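You operate a simulated robot arm through the tools that you are given. There is no shell and no other tool. Be economical: measure what you need, move in short steps, check, and stop when the job is done.

The job below is to be done with a simulated robot arm. You get a single attempt, and the scene is never put back.

TASK
Take the oil can on the service bench top and put it away on the ledge of the air stand. Put the nut from the service bench top on top of the block there. Take the old block from the service bench top and leave it on the parts bench top. Put the short runner on the long bench top away on the top of the rack table. Shut the tall drawer. Press the meter button two times. Shut the straps drawer. Open the buckles drawer, take the stop from the packing table top and leave it inside and shut the drawer again. Do these in any order. Set down upright: oil can, stop.

The check looks at the end state, three seconds after you hand in, the way a careful person would. Anything else that was tipped, shoved, dropped, spilled or broken makes it a failure.

THE ROBOT
A 7-joint arm with a vacuum gripper on a trunk, on a base that drives. Base frame: it is fixed to the floor where the robot stands at the start and does not move with it; the origin is under the middle of the robot, x ahead of it, y to its left, z up; the surface under the hand at the start is at about z = 840. Readings come in mm, rad, newtons and seconds.
With the tool pointing down near the work surface it reaches from about 140 to 820 mm from the robot's upright axis, wherever it stands. Its first joint turns from -2.897 to 2.897 rad. Places, roughly: block (6x6x6 cm) [700, -300, 900]; buckles drawer [-13200, -5500, 600]; dr small [-13200, -5600, 600]; ledge of the air stand [-4700, 3000, 800]; meter button [-1700, -600, 800]; nut (5x4x2 cm) [700, -100, 800]; oil can [750, 0, 1000]; old block (6x6x6 cm) [400, 0, 900]; parts bench top [600, 2100, 800]; short runner [500, -1500, 1000]; stop (6x6x9 cm) [-13100, -5500, 800]; straps drawer [-12200, -5300, 600]; tall drawer [200, -2700, 700]; top of the rack table [-1900, -5500, 800]. Payload 1.88 kg.
Tool frame: the origin (TCP) lies in the middle of the cups' lips, and z points out of the cups. The gripper has 1 cup of 32 mm across, covering 32 by 32 mm (tool x, y); the bellows give 14 mm. With the vacuum on, a cup seals on a smooth face that it is pressed against (1 to 4 N); it does not hold porous or soft things. The pull reaches 41 N.
Orientation is that of the tool frame in the base frame, as a unit quaternion [x, y, z, w]. With the cups facing straight down, the tool's x points along the base's -x, its y along +y and its z along -z.

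THE INTERFACE
- The arm moves only by the tool drive_tool. Its argument "plan" is text: rows parted by semicolons, each of 6 numbers parted by spaces: the shift along the base's x, y, z in m, then the turn, a rotation vector about the base's x, y, z in rad. In form: dx dy dz ax ay az; .... A call has 1 to 10 rows; each row is the pose to reach, as a shift and turn from the pose commanded when the call began. "vac" is the vacuum: 1 switches it on, 0 off, set as the call begins (left out, the last holds). Rows are played at 5 a second. More than 50 mm and 0.15 rad between two rows, or a gripper value outside its range, and nothing of the call is played. A pose out of reach is approached as far as the arm can. The call stops where the force on the tool passes 40 N (or 10 N more than at its start, if that is more) or the arm is blocked; 0.2 s more then pass. The pull builds up within a second once a cup has sealed. Time passes only in rows, and 0.2 s behind the last, so rows that repeat a pose give it time. It gives the time, the measured TCP pose, the force on the tool (base axes) and the pull of the vacuum at its end, in the units of the frame above (readings bear some noise), with the torque about the TCP (base axes, N m) and any sound that the robot's microphone picked up, and new pictures: "pictures" is both (left out), scene, wrist or none.
- Cameras (640 x 400 px; columns grow to the right, rows downward): "scene" is now at [23.3, 120.9, 1556]; the picture's right is [-0.38, -0.92, 0.00], its down [-0.60, 0.25, -0.76] and it looks along [0.70, -0.29, -0.65] (base axes); focal length 260 px, centre (320, 200). "wrist" rides on the gripper at [82, 14, -216] in the tool frame; the picture's right is [-0.17, 0.99, 0.00], its down [-0.91, -0.15, -0.37] and it looks along [-0.37, -0.06, 0.93] (tool axes); focal length 243 px, centre (320, 200). There is no depth. A picture from a camera that has moved, and an enlarged one, comes with that camera's place and axes in the base frame and with its lens. The place of the scene camera against the robot may be out by one fixed shift of up to 18 mm in any direction.
- raise_lower(by): slides the trunk up (or, below 0, down) by that many mm; the arm and the scene camera ride with it, the base frame stays. It gives what a move gives, with no picture.
- drive_base(legs): drives the robot by 1 to 6 legs, each [ahead, left, turn to the left] in mm, mm and rad, along the robot's own axes; the way and the turn of a leg run together, so that a leg with both is an arc; at most 1500 mm and 3.142 rad a leg. The arm and the cameras ride along, it lands a little off, and it stops where it bumps. It gives what a move gives, and a new picture of the scene camera.
- turn_head(pan, tilt): turns the head with the scene camera to pan (to the left, within 2.705 rad either way) and tilt (down, from -0.506 to 1.204), counted from straight ahead of the robot. It gives what a move gives, and a new picture of the scene camera.
- close_up(camera, box): a new picture of the part [left, top, right, bottom] of that camera's present view, enlarged. It takes no simulated time.
- hand_in(): hands the job in; it is judged then, once.

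Work in short steps. Places have to be worked out from the pictures, the camera data and where the tool is seen: move nearer, look again, correct. Check each grasp and each placing, and mend what went wrong. You have 217 turns and 260 pictures in all, those below and enlarged ones among them. Switch the vacuum off and draw the arm clear of the work before you hand the job in, unless the task says otherwise; then end with one line.

The tools are called as a command line: name --argument value ..., lists and objects as JSON in quotes. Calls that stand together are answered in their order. drive_tool: Moves the arm, as the interface text tells. Its arguments: {"type":"object","properties":{"plan":{"type":"string"},"vac":{"type":"number"},"pictures":{"type":"string","enum":["both","scene","wrist","none"]}},"required":["plan"]} The other tools are called the same way: raise_lower (by) slides the trunk up or down; drive_base (legs) drives the base; turn_head (pan, tilt) turns the head that bears the scene camera; close_up (camera, box) takes an enlarged picture of a part of a camera's view; hand_in () hands the job in.

At the start:

```text
t: 0.0
tool_pos: [505.9, -251.3, 1127.6]
orientation: [0.001, 1.0, 0.0, 0.0]
ft_force: [0.0, -1.1, -1.0]
ft_torque: [-0.02, 0.0, -0.01]
pull: 0.1
trunk travel left (down, up): [-500.0, 90.0]
robot x, y, heading: [0.8, -3.1, -0.001]
head pan, tilt: [-0.393, 0.707]
```

scene: 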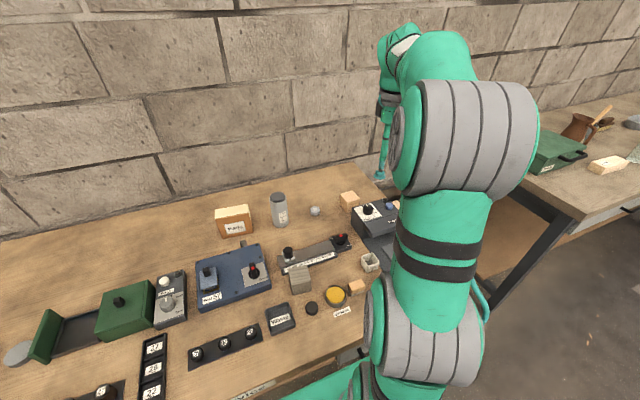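
wrist: 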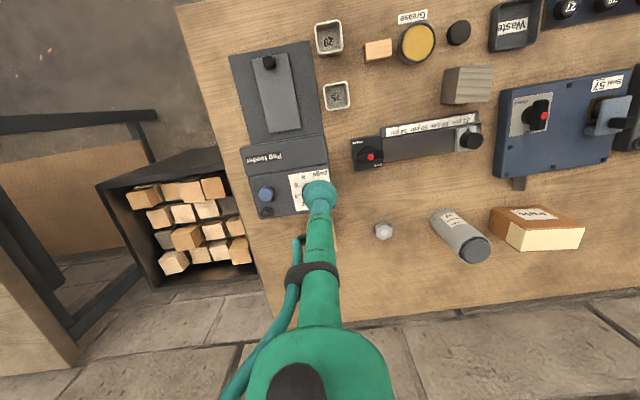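

I start by looking closely at the service bench in both views.

close_up --camera "wrist" --box '[240, 130, 600, 355]'

close_up --camera "scene" --box '[180, 170, 420, 320]'

```text
1.78 times, centred on (420, 242) of wrist
camera zoom: at [423.9, -236.8, 1343.3], right [0.17, 0.99, 0.0], down [0.91, -0.15, 0.37], along [0.37, -0.06, -0.93], focal length 431 px, centre (142, 124)
```

zoom: 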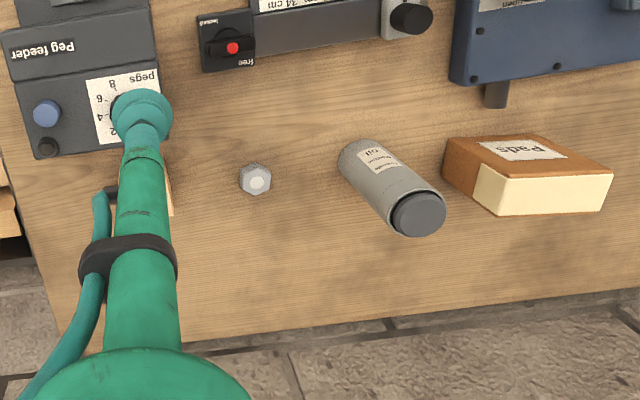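

```text
2.67 times, centred on (300, 245) of scene
camera zoom: at [23.3, 120.9, 1556.0], right [-0.38, -0.92, 0.0], down [-0.6, 0.25, -0.76], along [0.7, -0.29, -0.65], focal length 692 px, centre (373, 80)
```

zoom: 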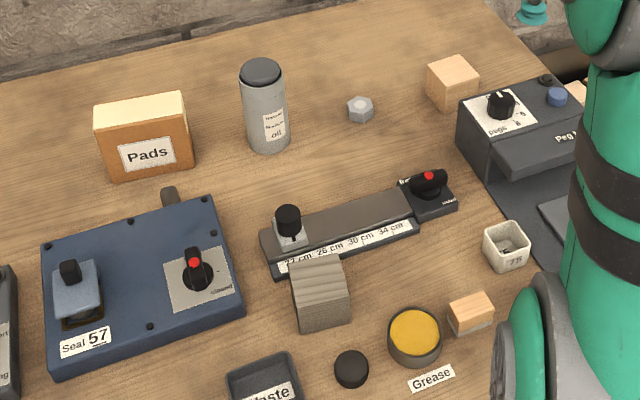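

Nut judged at about (714,-137), block top at about (706,-289,900). I move above the nut, and look again.

drive_tool --plan "0.042 0.023 0 0 0 0;0.084 0.046 0 0 0 0;0.126 0.069 -0.02 0 0 0;0.168 0.092 -0.06 0 0 0;0.195 0.114 -0.1 0 0 0;0.195 0.114 -0.14 0 0 0;0.195 0.114 -0.14 0 0 0" --vac 0

```text
refused: row 3 steps farther than a row can; nothing moved
```

The steps were too long; I shorten them.

drive_tool --plan "0.04 0.023 0 0 0 0;0.08 0.046 0 0 0 0;0.12 0.069 0 0 0 0;0.16 0.092 0 0 0 0;0.195 0.114 -0.02 0 0 0;0.195 0.114 -0.06 0 0 0;0.195 0.114 -0.1 0 0 0;0.195 0.114 -0.14 0 0 0;0.195 0.114 -0.14 0 0 0" --vac 0 --pictures "wrist"

```text
t: 2.0
tool_pos: [698.8, -137.9, 987.0]
orientation: [0.0, 1.0, 0.0, 0.0]
ft_force: [0.5, -0.2, -0.5]
ft_torque: [0.0, -0.01, -0.02]
pull: 0.0
trunk travel left (down, up): [-500.0, 90.0]
robot x, y, heading: [-0.7, -0.1, 0.003]
head pan, tilt: [-0.393, 0.707]
camera wrist: at [618.0, -123.3, 1202.6], right [0.17, 0.99, 0.0], down [0.91, -0.15, 0.37], along [0.37, -0.06, -0.93], focal length 243 px, centre (320, 200)
```

wrist: 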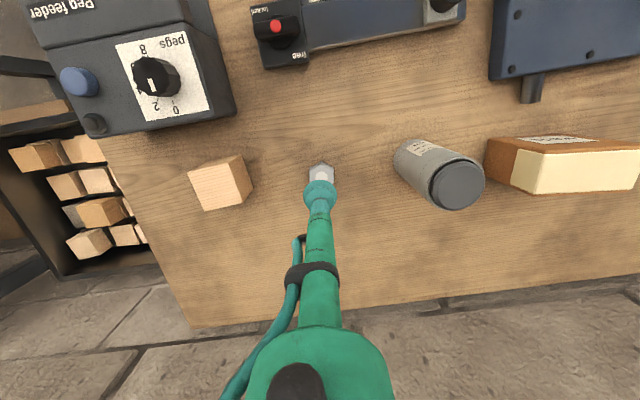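

close_up --camera "wrist" --box '[176, 130, 336, 230]'

```text
4.00 times, centred on (256, 180) of wrist
camera zoom: at [618.0, -123.3, 1202.6], right [0.17, 0.99, 0.0], down [0.91, -0.15, 0.37], along [0.37, -0.06, -0.93], focal length 970 px, centre (576, 280)
```

zoom: 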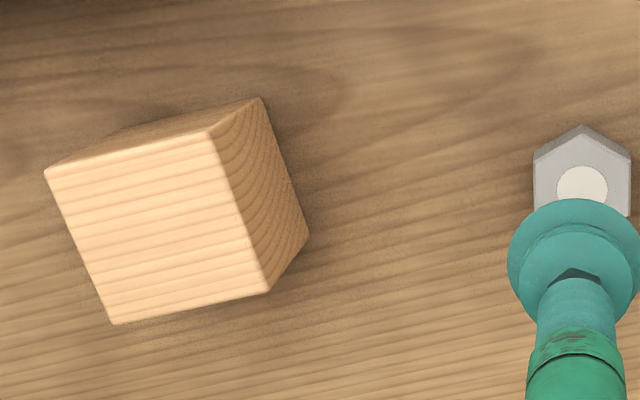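

Nut centre about (720,-137), block top centre about (698,-276). I descend near the nut.

drive_tool --plan "0.020 0 -0.03 0 0 0;0.020 0 -0.07 0 0 0;0.020 0 -0.105 0 0 0;0.020 0 -0.115 0 0 0;0.020 0 -0.115 0 0 0" --vac 1 --pictures "wrist"

```text
t: 3.2
tool_pos: [722.2, -136.0, 872.3]
orientation: [0.0, 1.0, 0.0, 0.001]
ft_force: [0.3, 0.5, -0.3]
ft_torque: [0.01, 0.0, 0.01]
pull: 0.0
trunk travel left (down, up): [-500.0, 90.0]
robot x, y, heading: [-0.0, -3.2, -0.001]
head pan, tilt: [-0.393, 0.707]
camera wrist: at [640.1, -123.1, 1088.9], right [0.17, 0.99, 0.0], down [0.91, -0.15, 0.37], along [0.37, -0.06, -0.93], focal length 243 px, centre (320, 200)
```

wrist: 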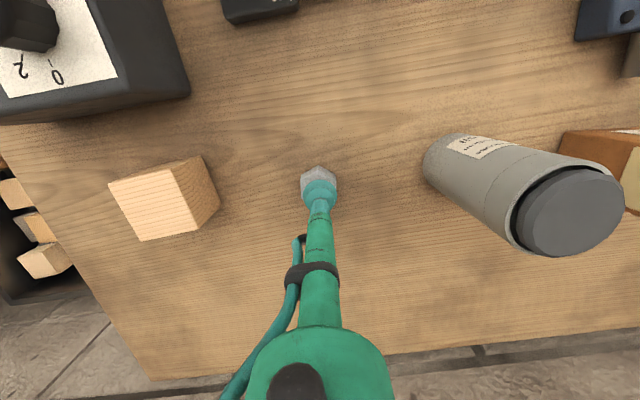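

The cup is over the nut; I lower in small steps with vacuum on.

drive_tool --plan "0 0 -0.006 0 0 0;0 0 -0.010 0 0 0;0 0 -0.013 0 0 0;0 0 -0.016 0 0 0;0 0 -0.016 0 0 0" --pictures "wrist"

```text
t: 4.4
tool_pos: [721.7, -137.3, 860.6]
orientation: [0.0, 1.0, -0.001, 0.002]
ft_force: [-1.1, -0.4, 11.4]
ft_torque: [-0.02, 0.07, -0.03]
pull: 41.6
trunk travel left (down, up): [-500.0, 90.0]
robot x, y, heading: [-0.1, -1.1, 0.003]
head pan, tilt: [-0.393, 0.707]
camera wrist: at [638.6, -122.5, 1074.9], right [0.17, 0.99, 0.0], down [0.91, -0.15, 0.38], along [0.37, -0.06, -0.93], focal length 243 px, centre (320, 200)
```

wrist: 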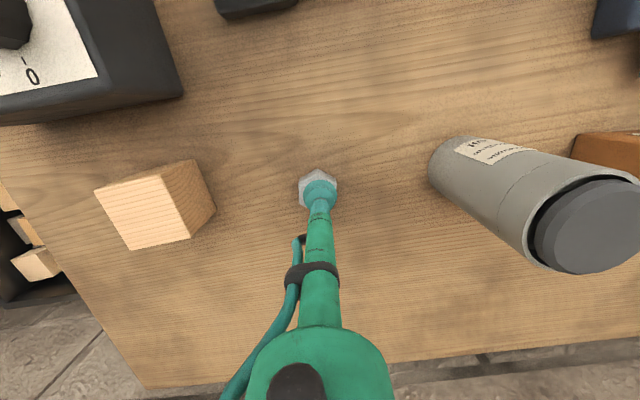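

Sealed (pull 41.6). I lift and move over the block, with a look before lowering.

drive_tool --plan "0 0 0.04 0 0 0;0 0 0.085 0 0 0;0 0 0.115 0 0 0;-0.008 -0.04 0.115 0 0 0;-0.016 -0.085 0.115 0 0 0;-0.020 -0.125 0.115 0 0 0;-0.020 -0.125 0.115 0 0 0" --pictures "both"

close_up --camera "wrist" --box '[240, 150, 400, 250]'

```text
t: 6.0
tool_pos: [700.0, -261.1, 972.1]
orientation: [0.0, 1.0, 0.0, 0.0]
ft_force: [-0.1, -0.1, -1.1]
ft_torque: [0.0, 0.0, 0.01]
pull: 40.7
trunk travel left (down, up): [-500.0, 90.0]
robot x, y, heading: [1.9, 1.4, -0.003]
head pan, tilt: [-0.393, 0.707]
camera scene: at [23.3, 120.7, 1556.1], right [-0.38, -0.92, 0.0], down [-0.6, 0.25, -0.76], along [0.7, -0.29, -0.65], focal length 260 px, centre (320, 200)
camera wrist: at [618.0, -247.1, 1187.5], right [0.17, 0.99, 0.0], down [0.91, -0.15, 0.37], along [0.37, -0.06, -0.93], focal length 243 px, centre (320, 200)
```

scene: 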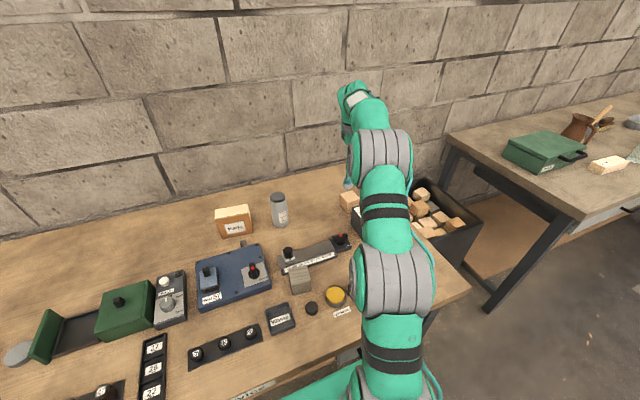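
wrist: 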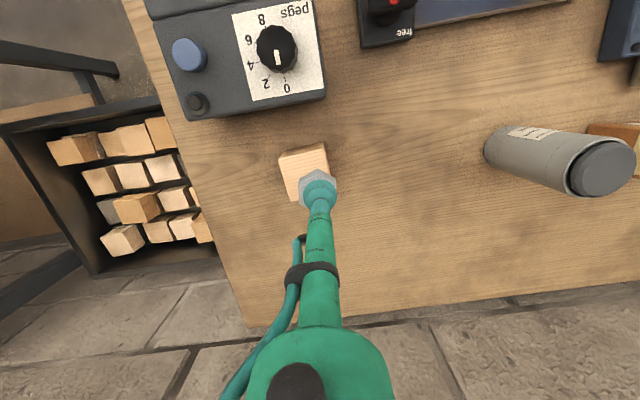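

```text
4.00 times, centred on (320, 200) of wrist
camera zoom: at [618.0, -247.1, 1187.5], right [0.17, 0.99, 0.0], down [0.91, -0.15, 0.37], along [0.37, -0.06, -0.93], focal length 970 px, centre (320, 200)
```

zoom: 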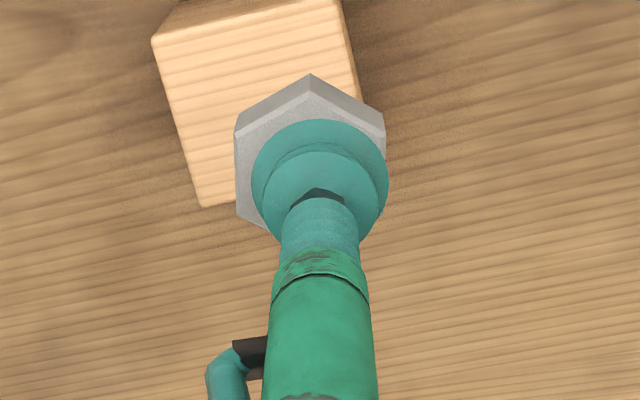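

Block top centre comes out at (698,-275) again. I shift by -13 mm in y and lower toward contact at z≈920.

drive_tool --plan "0 -0.013 0 0 0 0;0 -0.013 -0.025 0 0 0;0 -0.013 -0.042 0 0 0;0 -0.013 -0.047 0 0 0;0 -0.013 -0.051 0 0 0;0 -0.013 -0.051 0 0 0" --pictures "wrist"

```text
t: 7.4
tool_pos: [701.3, -275.5, 920.1]
orientation: [-0.001, 1.0, 0.001, 0.0]
ft_force: [0.0, 0.3, -1.0]
ft_torque: [0.01, 0.03, -0.01]
pull: 40.5
trunk travel left (down, up): [-500.0, 90.0]
robot x, y, heading: [-2.1, -0.9, 0.002]
head pan, tilt: [-0.393, 0.707]
camera wrist: at [619.1, -260.4, 1136.0], right [0.17, 0.99, 0.0], down [0.91, -0.15, 0.37], along [0.37, -0.06, -0.93], focal length 243 px, centre (320, 200)
```

wrist: 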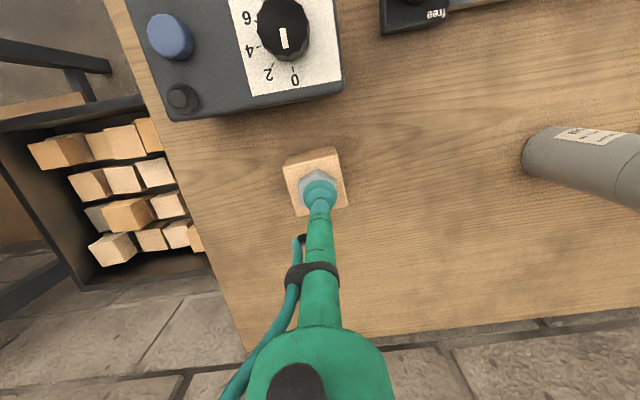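

The nut looks centred on the block; no contact force yet. I lower a few mm more until it touches.

drive_tool --plan "0 0 -0.002 0 0 0;0 0 -0.004 0 0 0;0 0 -0.004 0 0 0" --pictures "none"

```text
t: 8.2
tool_pos: [702.0, -275.2, 918.1]
orientation: [0.0, 1.0, -0.001, 0.001]
ft_force: [-1.0, 0.4, 3.5]
ft_torque: [0.0, 0.05, 0.0]
pull: 41.3
trunk travel left (down, up): [-500.0, 90.0]
robot x, y, heading: [2.7, -3.1, -0.004]
head pan, tilt: [-0.393, 0.707]
```

Contact (3.5 N). I release and draw up.

drive_tool --plan "0 0 0 0 0 0;0 0 0 0 0 0;0 0 0 0 0 0;0 0 0 0 0 0;0 0 0.005 0 0 0;0 0 0.02 0 0 0;0 0 0.06 0 0 0;0 0.02 0.1 0 0 0;0 0.05 0.135 0 0 0" --vac 0 --pictures "wrist"

```text
t: 10.2
tool_pos: [701.5, -228.5, 1049.4]
orientation: [0.0, 1.0, 0.001, 0.0]
ft_force: [0.4, 0.1, 0.8]
ft_torque: [0.06, 0.0, 0.02]
pull: 0.1
trunk travel left (down, up): [-500.0, 90.0]
robot x, y, heading: [0.8, -0.3, 0.004]
head pan, tilt: [-0.393, 0.707]
camera wrist: at [619.0, -213.5, 1265.5], right [0.17, 0.99, 0.0], down [0.91, -0.15, 0.37], along [0.37, -0.06, -0.93], focal length 243 px, centre (320, 200)
```

wrist: 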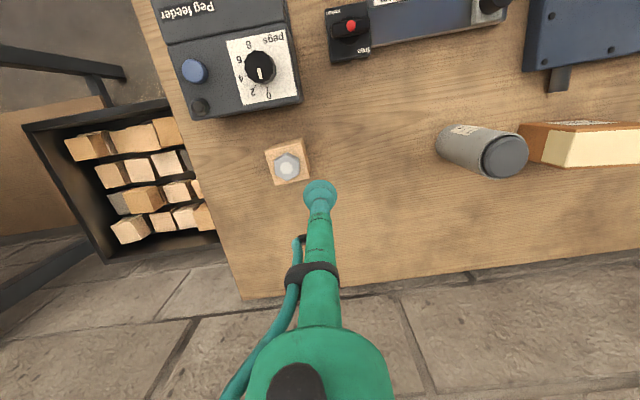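

The nut lies on the block. Next the old block, judged at about (445,10); I fly over it at height.

drive_tool --plan "-0.033 0.031 0 0 0 0;-0.066 0.062 0 0 0 0;-0.099 0.093 0 0 0 0;-0.132 0.124 0 0 0 0;-0.165 0.155 0 0 0 0;-0.198 0.186 0 0 0 0;-0.231 0.217 0 0 0 0;-0.256 0.238 0 0 0 0;-0.256 0.238 -0.04 0 0 0;-0.256 0.238 -0.04 0 0 0" --pictures "wrist"

close_up --camera "wrist" --box '[240, 130, 400, 230]'

```text
t: 12.4
tool_pos: [446.2, 12.4, 1011.1]
orientation: [-0.001, 1.0, 0.0, 0.0]
ft_force: [-0.6, 0.0, 0.2]
ft_torque: [-0.01, 0.02, 0.02]
pull: 0.1
trunk travel left (down, up): [-500.0, 90.0]
robot x, y, heading: [0.6, -0.2, -0.004]
head pan, tilt: [-0.393, 0.707]
camera wrist: at [363.7, 26.5, 1226.6], right [0.17, 0.99, 0.0], down [0.91, -0.15, 0.37], along [0.37, -0.06, -0.93], focal length 243 px, centre (320, 200)
```

wrist: 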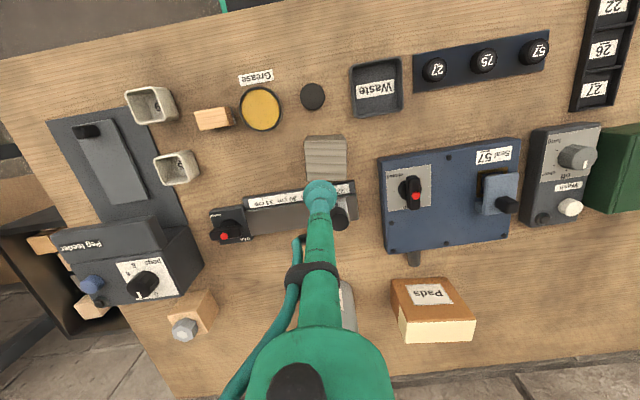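

```text
4.00 times, centred on (320, 180) of wrist
camera zoom: at [363.7, 26.5, 1226.6], right [0.17, 0.99, 0.0], down [0.91, -0.15, 0.37], along [0.37, -0.06, -0.93], focal length 970 px, centre (320, 280)
```

zoom: 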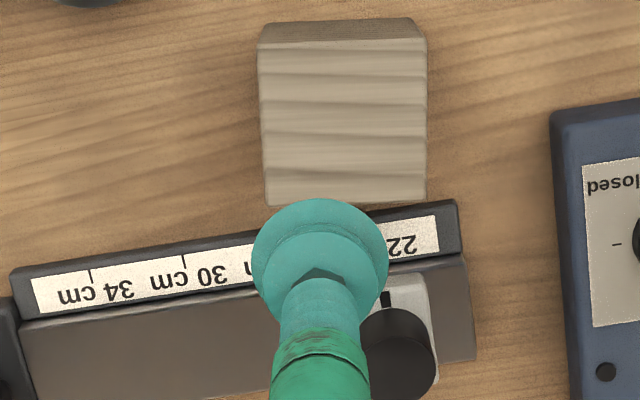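

Old block top centre about (438,23,900). I lower onto it with the vacuum on.

drive_tool --plan "-0.008 0.011 -0.04 0 0 0;-0.008 0.011 -0.08 0 0 0;-0.008 0.011 -0.102 0 0 0;-0.008 0.011 -0.108 0 0 0;-0.008 0.011 -0.112 0 0 0;-0.008 0.011 -0.114 0 0 0;-0.008 0.011 -0.114 0 0 0" --vac 1 --pictures "wrist"

```text
t: 14.0
tool_pos: [436.4, 24.6, 897.2]
orientation: [0.0, 1.0, 0.0, 0.0]
ft_force: [0.0, 0.6, 0.4]
ft_torque: [-0.04, -0.01, -0.04]
pull: 41.0
trunk travel left (down, up): [-500.0, 90.0]
robot x, y, heading: [1.5, 0.7, -0.002]
head pan, tilt: [-0.393, 0.707]
camera wrist: at [354.8, 38.5, 1113.0], right [0.17, 0.99, 0.0], down [0.91, -0.15, 0.38], along [0.37, -0.06, -0.93], focal length 243 px, centre (320, 200)
```

wrist: 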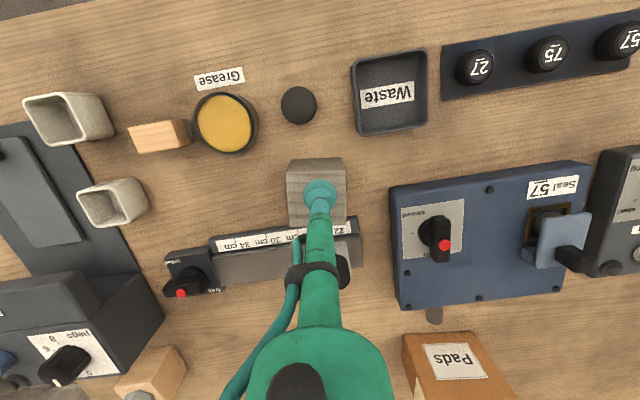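

Sealed on the old block. I lift it well clear and look left toward the parts bench.

drive_tool --plan "0 0 0.04 0 0 0;0 0 0.085 0 0 0;0 0 0.13 0 0 0;0 0 0.175 0 0 0;-0.03 0 0.21 0 0 0;-0.06 0 0.24 0 0 0;-0.09 -0.01 0.25 0 0 0;-0.09 -0.02 0.25 0 0 0" --pictures "none"

turn_head --pan 1.3 --tilt 0.4

```text
t: 15.8
tool_pos: [347.3, 3.9, 1149.4]
orientation: [0.0, 1.0, 0.0, 0.001]
ft_force: [0.3, -0.7, -1.5]
ft_torque: [0.01, -0.01, 0.02]
pull: 40.9
trunk travel left (down, up): [-500.0, 90.0]
robot x, y, heading: [-3.6, -1.8, 0.002]
head pan, tilt: [-0.393, 0.707]
```

```text
t: 17.5
tool_pos: [348.0, 3.2, 1148.1]
orientation: [-0.001, 1.0, 0.0, 0.001]
ft_force: [-1.0, 0.2, -2.2]
ft_torque: [0.0, -0.01, -0.01]
pull: 40.4
trunk travel left (down, up): [-500.0, 90.0]
robot x, y, heading: [2.3, -1.4, -0.003]
head pan, tilt: [1.3, 0.4]
camera scene: at [-30.3, 242.6, 1583.4], right [0.96, -0.27, 0.0], down [-0.1, -0.38, -0.92], along [0.25, 0.89, -0.39], focal length 260 px, centre (320, 200)
```

scene: 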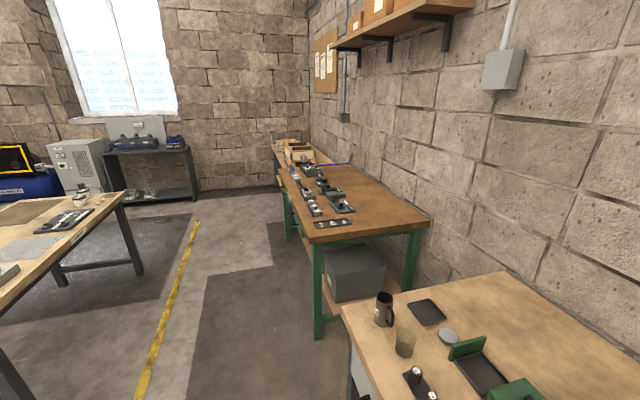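

The parts bench (edge x≈230, starts y≈1394) is clear at its near back. I strafe left along the benches.

drive_base --legs '[[0, 1500, 0], [0, 200, 0]]'

turn_head --pan 0.1 --tilt 0.7

```text
t: 21.3
tool_pos: [341.7, 614.2, 1147.7]
orientation: [0.013, 1.0, 0.0, -0.002]
ft_force: [0.0, 0.7, -0.4]
ft_torque: [-0.06, 0.06, 0.0]
pull: 40.2
trunk travel left (down, up): [-500.0, 90.0]
robot x, y, heading: [-7.3, 620.2, -0.026]
head pan, tilt: [1.3, 0.4]
stopped in leg 1: the robot was blocked; the commanded pose is now the measured one
camera scene: at [-28.8, 863.1, 1583.3], right [0.96, -0.29, 0.0], down [-0.11, -0.37, -0.92], along [0.27, 0.88, -0.39], focal length 260 px, centre (320, 200)
```

scene: 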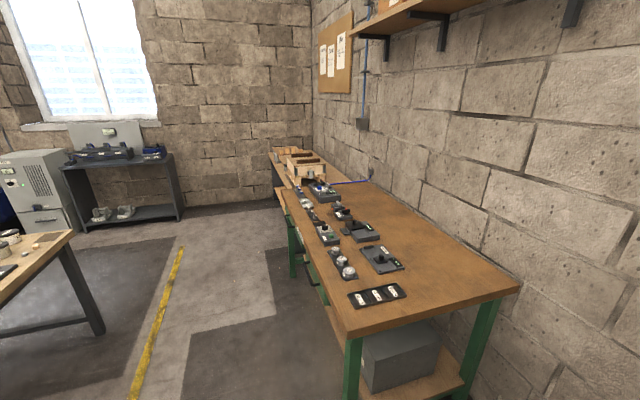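

```text
t: 22.7
tool_pos: [340.8, 614.0, 1147.5]
orientation: [0.013, 1.0, -0.001, -0.001]
ft_force: [-0.3, -0.1, -2.0]
ft_torque: [0.01, 0.02, -0.01]
pull: 41.1
trunk travel left (down, up): [-500.0, 90.0]
robot x, y, heading: [-4.3, 617.6, -0.028]
head pan, tilt: [0.099, 0.7]
camera scene: at [28.3, 780.2, 1556.6], right [0.07, -1.0, 0.0], down [-0.64, -0.05, -0.77], along [0.76, 0.06, -0.64], focal length 260 px, centre (320, 200)
```

scene: 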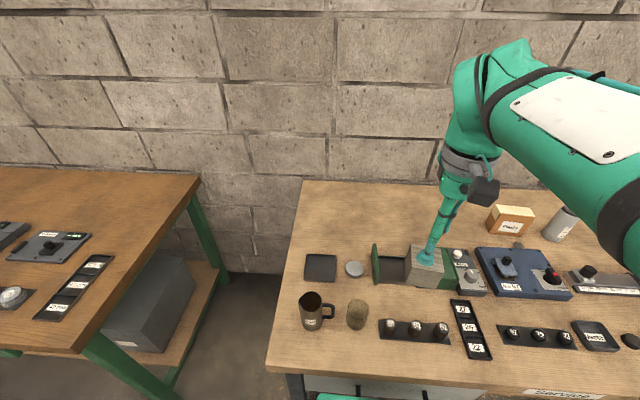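

The base bumped the bench's corner leg. I back off 250 mm, straighten, and go left.

drive_base --legs '[[0, -60, 0.027], [-250, 0, 0], [0, 1250, 0]]'

```text
t: 31.0
tool_pos: [81.0, 1816.3, 1147.5]
orientation: [-0.009, 1.0, 0.0, -0.001]
ft_force: [-0.7, -0.3, -0.8]
ft_torque: [0.03, 0.0, 0.02]
pull: 40.6
trunk travel left (down, up): [-500.0, 90.0]
robot x, y, heading: [-268.9, 1805.1, 0.022]
head pan, tilt: [0.099, 0.7]
camera scene: at [-240.2, 1968.6, 1556.6], right [0.12, -0.99, 0.0], down [-0.64, -0.08, -0.76], along [0.76, 0.09, -0.64], focal length 260 px, centre (320, 200)
```

scene: 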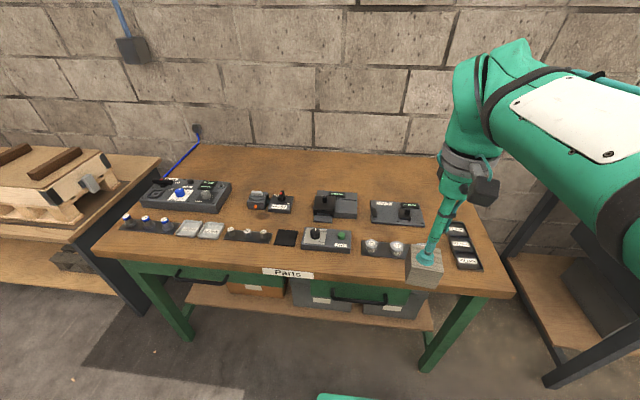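

The back of the parts bench behind the devices is free; I'll set the block near (720,1800). I drive ahead 230 mm.

drive_base --legs '[[235, 0, -0.022]]'

```text
t: 32.7
tool_pos: [313.0, 1811.6, 1147.4]
orientation: [0.0, 1.0, 0.0, -0.001]
ft_force: [0.5, -0.5, -0.4]
ft_torque: [-0.02, -0.02, -0.01]
pull: 40.6
trunk travel left (down, up): [-500.0, 90.0]
robot x, y, heading: [-33.9, 1808.7, -0.001]
head pan, tilt: [0.099, 0.7]
camera scene: at [-5.2, 1970.2, 1556.6], right [0.1, -1.0, 0.0], down [-0.64, -0.06, -0.76], along [0.76, 0.08, -0.64], focal length 260 px, centre (320, 200)
```

scene: 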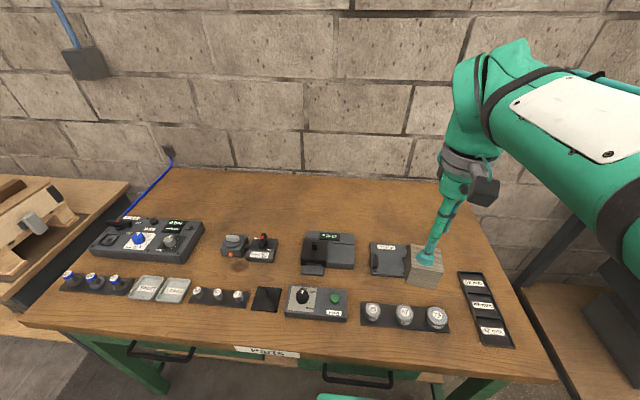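

I extend the arm to (725,1810) at height.

drive_tool --plan "0.046 0 0 0 0 0;0.092 0 0 0 0 0;0.138 0 0 0 0 0;0.184 0 0 0 0 0;0.23 0 0 0 0 0;0.276 0 0 0 0 0;0.322 0 0 0 0 0;0.368 0 0 0 0 0;0.412 0 0 0 0 0;0.412 0 0 0 0 0" --pictures "wrist"

```text
t: 34.9
tool_pos: [707.7, 1812.8, 1140.6]
orientation: [0.0, 1.0, 0.001, 0.0]
ft_force: [-0.1, -0.4, 0.4]
ft_torque: [-0.03, 0.06, -0.02]
pull: 40.8
out of reach, approached as far as the arm can: row 9, 10
trunk travel left (down, up): [-500.0, 90.0]
robot x, y, heading: [-34.4, 1811.5, -0.002]
head pan, tilt: [0.099, 0.7]
camera wrist: at [626.0, 1826.0, 1356.2], right [0.17, 0.99, 0.0], down [0.91, -0.15, 0.37], along [0.37, -0.06, -0.93], focal length 243 px, centre (320, 200)
```

wrist: 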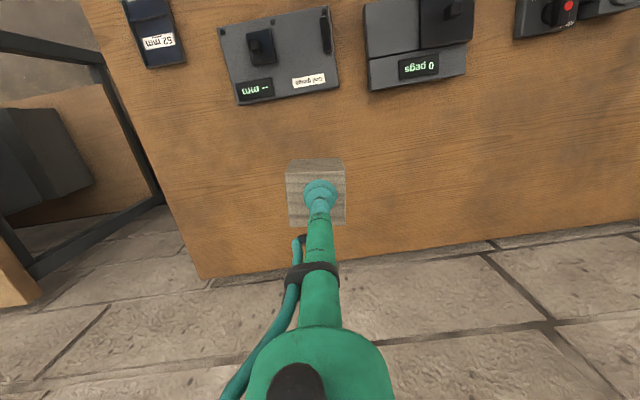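

Space under is clear. I lower to about 15 mm above the bench.

drive_tool --plan "-0.02 0 -0.04 0 0 0;-0.02 0 -0.085 0 0 0;-0.02 0 -0.13 0 0 0;-0.02 0 -0.17 0 0 0;-0.02 0 -0.2 0 0 0;-0.02 0 -0.222 0 0 0;-0.02 0 -0.232 0 0 0;-0.02 0 -0.232 0 0 0" --pictures "wrist"

```text
t: 36.7
tool_pos: [685.7, 1813.1, 907.2]
orientation: [0.0, 1.0, 0.001, -0.002]
ft_force: [-0.5, 0.4, -0.4]
ft_torque: [-0.01, -0.01, 0.03]
pull: 40.4
trunk travel left (down, up): [-500.0, 90.0]
robot x, y, heading: [-36.4, 1810.6, -0.001]
head pan, tilt: [0.099, 0.7]
camera wrist: at [604.3, 1827.5, 1123.6], right [0.17, 0.99, 0.0], down [0.92, -0.15, 0.37], along [0.37, -0.06, -0.93], focal length 243 px, centre (320, 200)
```

wrist: 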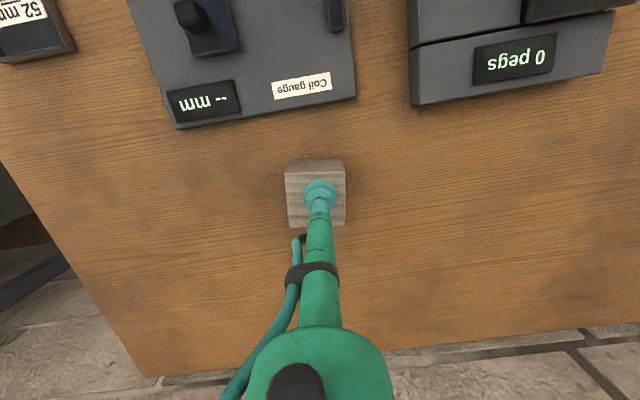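

I lower further gently until contact.

drive_tool --plan "0 0 -0.004 0 0 0;0 0 -0.008 0 0 0;0 0 -0.010 0 0 0;0 0 -0.010 0 0 0" --pictures "none"

```text
t: 37.7
tool_pos: [685.7, 1812.4, 898.6]
orientation: [0.0, 1.0, 0.0, -0.001]
ft_force: [0.9, 0.2, -0.1]
ft_torque: [0.0, 0.0, -0.01]
pull: 40.8
trunk travel left (down, up): [-500.0, 90.0]
robot x, y, heading: [-34.3, 1808.2, 0.001]
head pan, tilt: [0.099, 0.7]
```

drive_tool --plan "0 0 -0.002 0 0 0;0 0 -0.004 0 0 0;0 0 -0.006 0 0 0;0 0 -0.006 0 0 0" --pictures "wrist"

```text
t: 38.7
tool_pos: [684.4, 1813.7, 895.3]
orientation: [0.0, 1.0, 0.001, 0.002]
ft_force: [-0.4, -1.6, 21.2]
ft_torque: [-0.08, 0.04, -0.07]
pull: 40.6
trunk travel left (down, up): [-500.0, 90.0]
robot x, y, heading: [-36.1, 1810.4, 0.002]
head pan, tilt: [0.099, 0.7]
camera wrist: at [602.4, 1827.6, 1111.1], right [0.17, 0.99, 0.0], down [0.91, -0.15, 0.38], along [0.37, -0.06, -0.93], focal length 243 px, centre (320, 200)
```

wrist: 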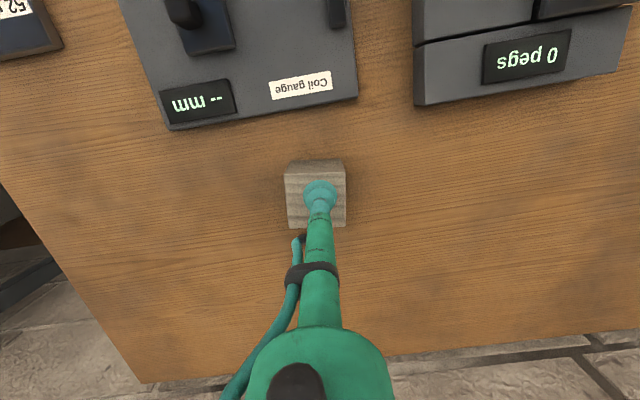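

The block stands on the bench (21 N). I ease off, release and rise.

drive_tool --plan "0 0 0.002 0 0 0;0 0 0.002 0 0 0;0 0 0.002 0 0 0;0 0 0.006 0 0 0;0 0 0.02 0 0 0;0 0 0.06 0 0 0;0 0 0.11 0 0 0;0 0 0.16 0 0 0;0 0 0.21 0 0 0;0 0 0.25 0 0 0" --vac 0 --pictures "wrist"

```text
t: 40.9
tool_pos: [684.6, 1815.4, 1145.6]
orientation: [0.0, 1.0, 0.001, -0.002]
ft_force: [-0.1, 0.0, 0.0]
ft_torque: [-0.01, 0.03, -0.03]
pull: 0.0
trunk travel left (down, up): [-500.0, 90.0]
robot x, y, heading: [-33.0, 1807.1, 0.004]
head pan, tilt: [0.099, 0.7]
camera wrist: at [603.8, 1829.7, 1362.2], right [0.17, 0.99, 0.0], down [0.92, -0.15, 0.37], along [0.37, -0.06, -0.93], focal length 243 px, centre (320, 200)
```

wrist: 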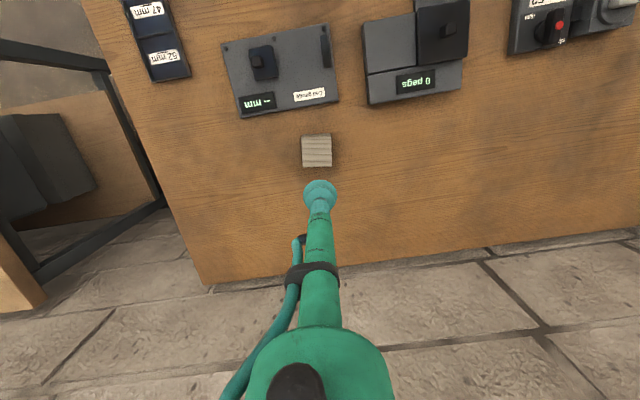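

Old block placed. Next the oil can: I retract the arm and drive back to the service bench.

drive_tool --plan "-0.046 0 0 0 0 0;-0.092 0 0 0 0 0;-0.138 0 0 0 0 0;-0.184 0 0 0 0 0;-0.23 0 0 0 0 0;-0.276 0 0 0 0 0;-0.322 0 0 0 0 0;-0.35 0 0 0 0 0" --pictures "none"

drive_base --legs '[[-240, 0, 0], [0, -1400, 0], [0, -360, 0], [260, 0, 0]]'

```text
t: 42.7
tool_pos: [335.1, 1815.7, 1144.9]
orientation: [0.0, 1.0, 0.0, 0.0]
ft_force: [0.5, -0.5, 0.4]
ft_torque: [0.01, -0.01, -0.03]
pull: 0.0
trunk travel left (down, up): [-500.0, 90.0]
robot x, y, heading: [-33.0, 1811.1, 0.0]
head pan, tilt: [0.099, 0.7]
```

```text
t: 54.5
tool_pos: [341.5, 35.4, 1145.0]
orientation: [0.002, 1.0, 0.0, -0.002]
ft_force: [-0.6, 0.6, -0.4]
ft_torque: [0.02, 0.0, 0.02]
pull: 0.0
trunk travel left (down, up): [-500.0, 90.0]
robot x, y, heading: [-28.8, 28.9, -0.003]
head pan, tilt: [0.099, 0.7]
camera scene: at [1.2, 191.7, 1556.6], right [0.09, -1.0, 0.0], down [-0.64, -0.06, -0.76], along [0.76, 0.07, -0.64], focal length 260 px, centre (320, 200)
```

scene: 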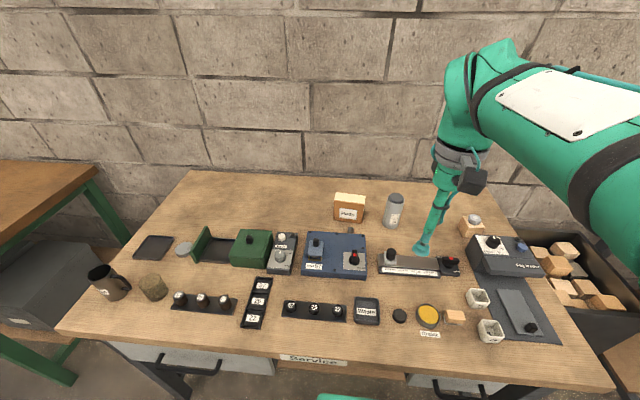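

Oil can cap triangulates to about (726,9,957). I move the tool above it.

drive_tool --plan "0.046 -0.004 0 0 0 0;0.092 -0.008 0 0 0 0;0.138 -0.012 0 0 0 0;0.184 -0.016 0 0 0 0;0.23 -0.02 0 0 0 0;0.276 -0.024 0 0 0 0;0.322 -0.026 0 0 0 0;0.35 -0.026 -0.03 0 0 0;0.365 -0.026 -0.07 0 0 0;0.365 -0.026 -0.1 0 0 0" --pictures "wrist"

close_up --camera "wrist" --box '[240, 130, 400, 230]'

```text
t: 56.7
tool_pos: [707.6, 6.5, 1045.7]
orientation: [0.002, 1.0, 0.0, -0.001]
ft_force: [-1.3, 0.2, -0.8]
ft_torque: [0.0, 0.01, -0.04]
pull: 0.0
trunk travel left (down, up): [-500.0, 90.0]
robot x, y, heading: [-31.7, 26.2, -0.008]
head pan, tilt: [0.099, 0.7]
camera wrist: at [626.5, 21.8, 1260.3], right [0.17, 0.99, 0.0], down [0.91, -0.16, 0.37], along [0.37, -0.06, -0.93], focal length 243 px, centre (320, 200)
```

wrist: 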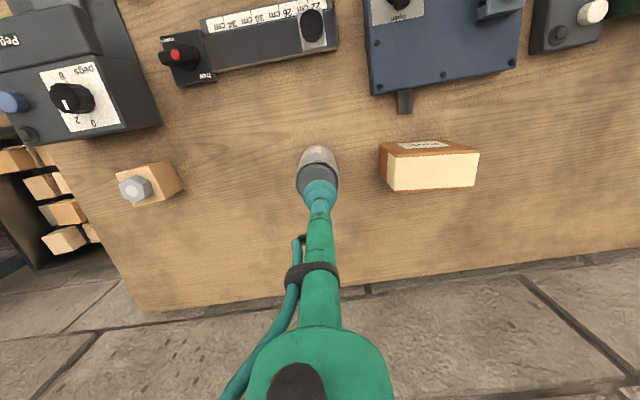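

```text
4.00 times, centred on (320, 180) of wrist
camera zoom: at [626.5, 21.8, 1260.3], right [0.17, 0.99, 0.0], down [0.91, -0.16, 0.37], along [0.37, -0.06, -0.93], focal length 970 px, centre (320, 280)
```

zoom: 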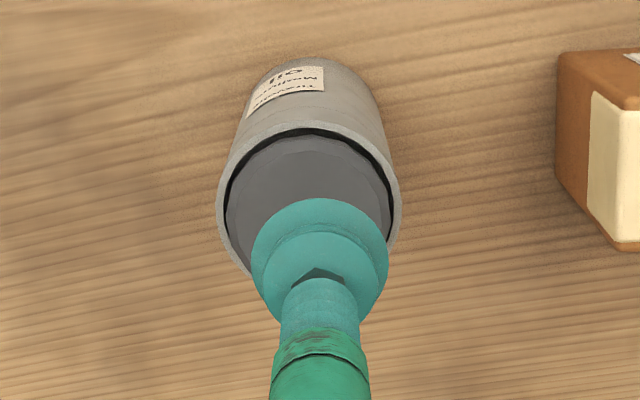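

Cap centre about (725,3). I lower onto it with vacuum on.

drive_tool --plan "0.017 -0.003 -0.03 0 0 0;0.017 -0.003 -0.06 0 0 0;0.017 -0.003 -0.078 0 0 0;0.017 -0.003 -0.084 0 0 0;0.017 -0.003 -0.088 0 0 0;0.017 -0.003 -0.088 0 0 0;0.017 -0.003 -0.088 0 0 0" --vac 1 --pictures "wrist"

```text
t: 58.3
tool_pos: [723.7, 7.6, 959.0]
orientation: [0.002, 1.0, 0.0, 0.0]
ft_force: [-2.9, -1.7, 13.0]
ft_torque: [-0.04, 0.06, -0.05]
pull: 40.8
trunk travel left (down, up): [-500.0, 90.0]
robot x, y, heading: [-30.3, 30.2, -0.006]
head pan, tilt: [0.099, 0.7]
camera wrist: at [642.0, 20.9, 1174.8], right [0.17, 0.99, 0.0], down [0.91, -0.16, 0.37], along [0.37, -0.06, -0.93], focal length 243 px, centre (320, 200)
```

wrist: 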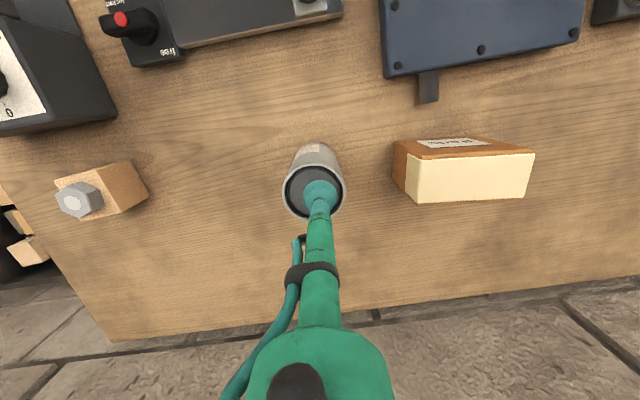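

Sealed on the can. I lift 180 mm, then retract.

drive_tool --plan "0 0 0.02 0 0 0;0 0 0.06 0 0 0;0 0 0.1 0 0 0;0 0 0.14 0 0 0;0 0 0.18 0 0 0;-0.045 0 0.18 0 0 0;-0.09 0 0.18 0 0 0;-0.135 0 0.18 0 0 0;-0.18 0 0.18 0 0 0;-0.22 0 0.18 0 0 0" --pictures "wrist"

drive_tool --plan "-0.04 0 0 0 0 0;-0.08 0 0 0 0 0;-0.12 0 0 0 0 0;-0.16 0 0 0 0 0;-0.16 0 0 0 0 0" --pictures "none"

```text
t: 60.5
tool_pos: [501.9, 8.3, 1138.6]
orientation: [0.003, 1.0, 0.001, 0.0]
ft_force: [-0.5, -0.8, -2.4]
ft_torque: [-0.01, -0.12, 0.02]
pull: 40.6
out of reach, approached as far as the arm can: row 5
trunk travel left (down, up): [-500.0, 90.0]
robot x, y, heading: [-28.1, 30.8, -0.007]
head pan, tilt: [0.099, 0.7]
camera wrist: at [419.8, 21.6, 1353.8], right [0.17, 0.99, 0.0], down [0.91, -0.16, 0.37], along [0.37, -0.06, -0.93], focal length 243 px, centre (320, 200)
```

wrist: 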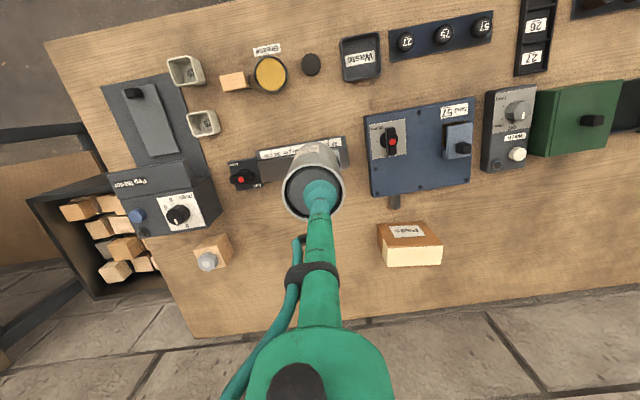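

```text
t: 61.7
tool_pos: [341.2, 4.4, 1137.3]
orientation: [0.003, 1.0, 0.001, -0.002]
ft_force: [-0.6, -0.2, -3.0]
ft_torque: [-0.01, -0.04, 0.0]
pull: 40.3
trunk travel left (down, up): [-500.0, 90.0]
robot x, y, heading: [-28.6, 29.0, -0.004]
head pan, tilt: [0.099, 0.7]
```

Now I back off 250 mm and look to the back left for the way to the air stand.

drive_base --legs '[[-250, 0, 0]]'

turn_head --pan 2.0 --tilt 0.3

turn_head --pan 2.7 --tilt 0.3

```text
t: 63.6
tool_pos: [89.9, 6.7, 1137.0]
orientation: [-0.001, 1.0, 0.0, -0.002]
ft_force: [0.5, 0.3, -3.8]
ft_torque: [0.04, 0.03, 0.01]
pull: 40.6
trunk travel left (down, up): [-500.0, 90.0]
robot x, y, heading: [-281.2, 29.5, 0.003]
head pan, tilt: [0.099, 0.7]
camera scene: at [-253.9, 192.4, 1556.6], right [0.1, -0.99, 0.0], down [-0.64, -0.06, -0.76], along [0.76, 0.08, -0.64], focal length 260 px, centre (320, 200)
```

scene: 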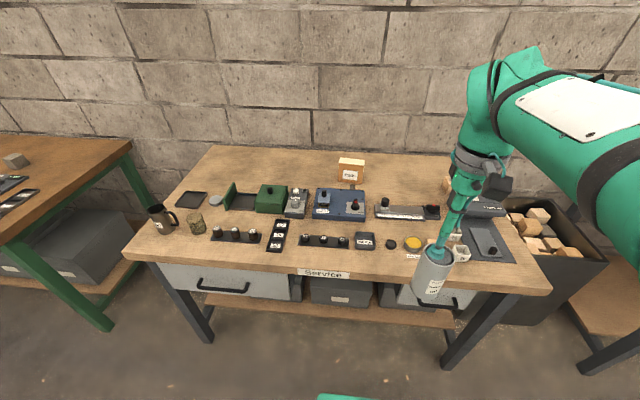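

```text
t: 65.4
tool_pos: [90.1, 7.4, 1136.3]
orientation: [0.0, 1.0, 0.001, -0.002]
ft_force: [-0.2, -0.5, -3.7]
ft_torque: [0.03, -0.02, 0.04]
pull: 40.5
trunk travel left (down, up): [-500.0, 90.0]
robot x, y, heading: [-285.9, 31.5, 0.002]
head pan, tilt: [2.0, 0.3]
camera scene: at [-377.3, 268.7, 1592.7], right [0.91, 0.42, 0.0], down [0.12, -0.27, -0.96], along [-0.4, 0.87, -0.3], focal length 260 px, centre (320, 200)
```

scene: 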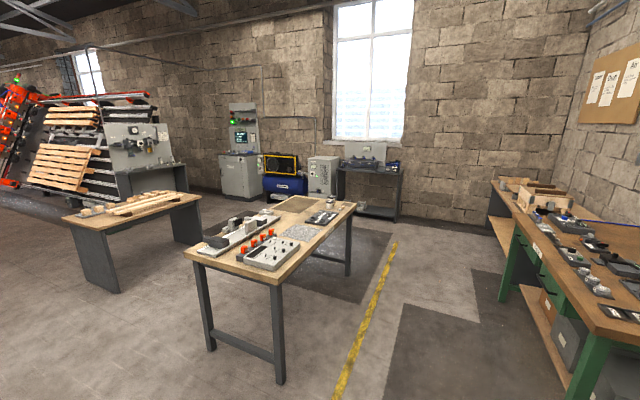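

```text
t: 66.5
tool_pos: [89.9, 7.2, 1135.7]
orientation: [-0.001, 1.0, 0.001, -0.002]
ft_force: [-0.6, 0.7, -3.2]
ft_torque: [-0.01, 0.0, 0.02]
pull: 40.1
trunk travel left (down, up): [-500.0, 90.0]
robot x, y, heading: [-283.7, 32.7, 0.004]
head pan, tilt: [2.7, 0.3]
camera scene: at [-422.8, 223.7, 1592.7], right [0.43, 0.9, 0.0], down [0.27, -0.13, -0.96], along [-0.86, 0.41, -0.3], focal length 260 px, centre (320, 200)
```

scene: 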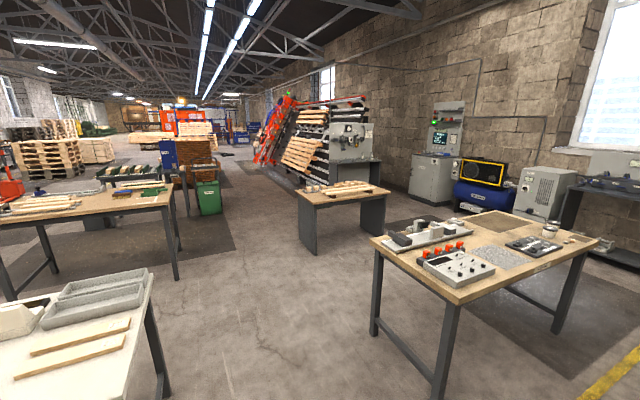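

The air stand should be the grey stand at (354,160) here; I look closer, and at the area in front.

close_up --camera "scene" --box '[280, 90, 440, 190]'

```text
4.00 times, centred on (360, 140) of scene
camera zoom: at [-422.8, 223.7, 1592.7], right [0.43, 0.9, 0.0], down [0.27, -0.13, -0.96], along [-0.86, 0.41, -0.3], focal length 1039 px, centre (160, 440)
```

zoom: 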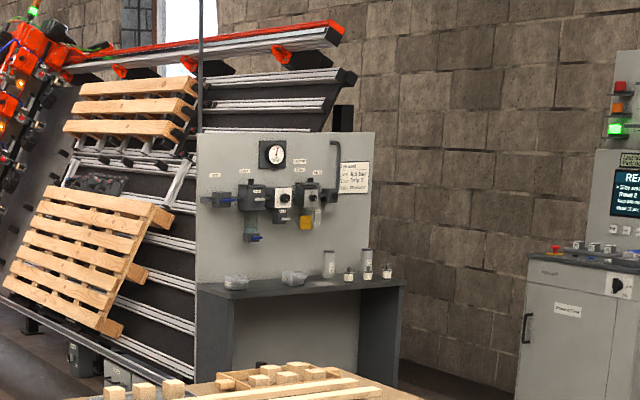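

The ledge is dark, along y at x≈-4550, facing +x. There is a corridor at y≈620 between the tables; I go there, turn round and drive ahead.

turn_head --pan 0.3 --tilt 0.35

drive_base --legs '[[0, 590, 0], [-200, 0, 0], [0, 0, 3.138]]'

```text
t: 68.7
tool_pos: [89.4, 6.4, 1136.4]
orientation: [-0.001, 1.0, 0.001, -0.002]
ft_force: [0.2, 0.9, -3.7]
ft_torque: [0.03, -0.01, -0.03]
pull: 40.7
trunk travel left (down, up): [-500.0, 90.0]
robot x, y, heading: [-283.2, 29.4, 0.001]
head pan, tilt: [0.3, 0.351]
camera scene: at [-249.4, 211.5, 1588.0], right [0.3, -0.95, 0.0], down [-0.33, -0.1, -0.94], along [0.9, 0.28, -0.34], focal length 260 px, centre (320, 200)
```

scene: 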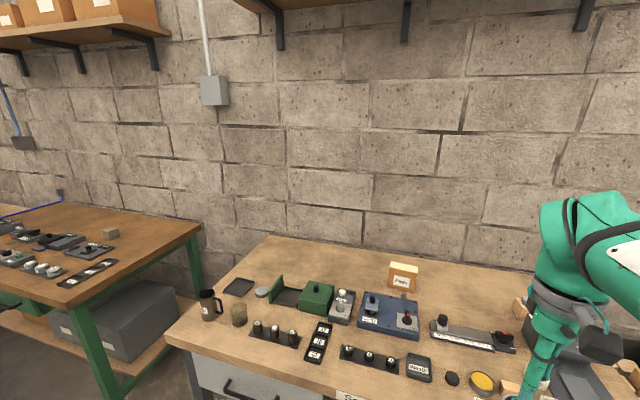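

```text
t: 80.5
tool_pos: [-853.5, 662.5, 1136.5]
orientation: [1.0, -0.02, 0.003, 0.001]
ft_force: [-0.1, 0.1, -2.8]
ft_torque: [0.0, 0.01, 0.0]
pull: 40.5
trunk travel left (down, up): [-500.0, 90.0]
robot x, y, heading: [-482.6, 622.3, 3.096]
head pan, tilt: [0.3, 0.351]
camera scene: at [-512.2, 422.2, 1588.0], right [-0.26, 0.97, 0.0], down [0.33, 0.09, -0.94], along [-0.91, -0.24, -0.34], focal length 260 px, centre (320, 200)
```

scene: 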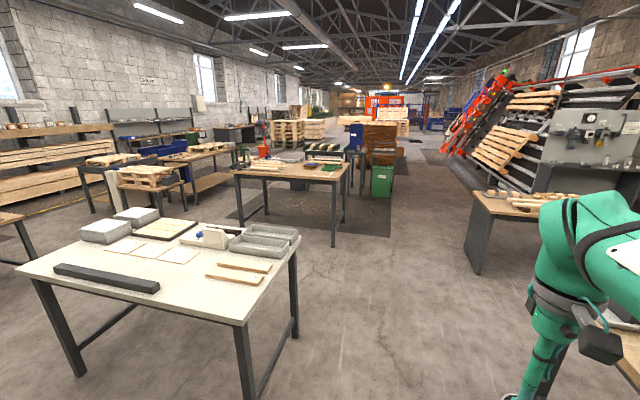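

Corridor is clear. I correct the heading and drive ahead 3400 mm.

drive_base --legs '[[0, 0, 0.045], [1500, 0, 0], [1500, 0, 0], [420, 0, 0]]'

```text
t: 97.6
tool_pos: [-4278.4, 628.7, 1137.3]
orientation: [1.0, 0.009, 0.002, 0.001]
ft_force: [0.1, 0.4, -3.5]
ft_torque: [-0.03, 0.04, 0.03]
pull: 41.0
trunk travel left (down, up): [-500.0, 90.0]
robot x, y, heading: [-3906.6, 612.1, -3.122]
head pan, tilt: [0.3, 0.351]
camera scene: at [-3926.4, 408.5, 1588.0], right [-0.31, 0.95, 0.0], down [0.33, 0.11, -0.94], along [-0.89, -0.29, -0.34], focal length 260 px, centre (320, 200)
```

scene: 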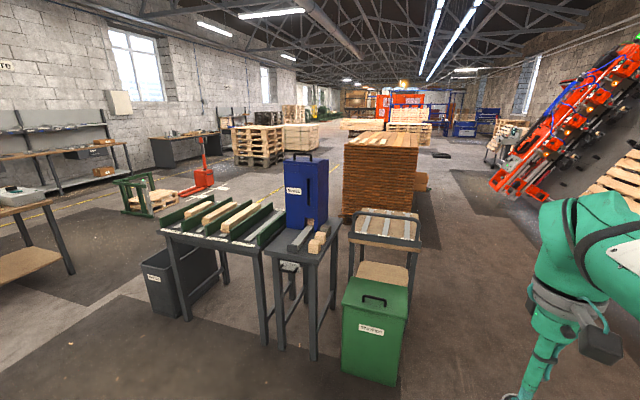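

I look right toward the air stand before driving there.

turn_head --pan -0.9 --tilt 0.35

```text
t: 99.0
tool_pos: [-4278.9, 628.9, 1136.7]
orientation: [1.0, 0.009, 0.002, 0.001]
ft_force: [0.0, 0.3, -2.3]
ft_torque: [-0.03, 0.0, -0.04]
pull: 40.7
trunk travel left (down, up): [-500.0, 90.0]
robot x, y, heading: [-3904.2, 609.6, -3.127]
head pan, tilt: [-0.901, 0.351]
camera scene: at [-3897.0, 509.4, 1588.0], right [0.77, 0.64, 0.0], down [0.22, -0.27, -0.94], along [-0.6, 0.73, -0.34], focal length 260 px, centre (320, 200)
```

scene: 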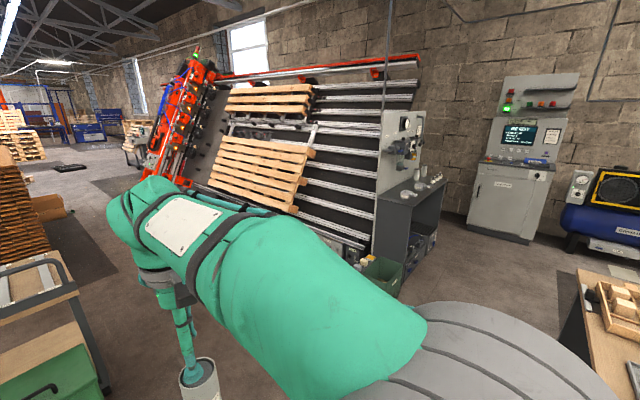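

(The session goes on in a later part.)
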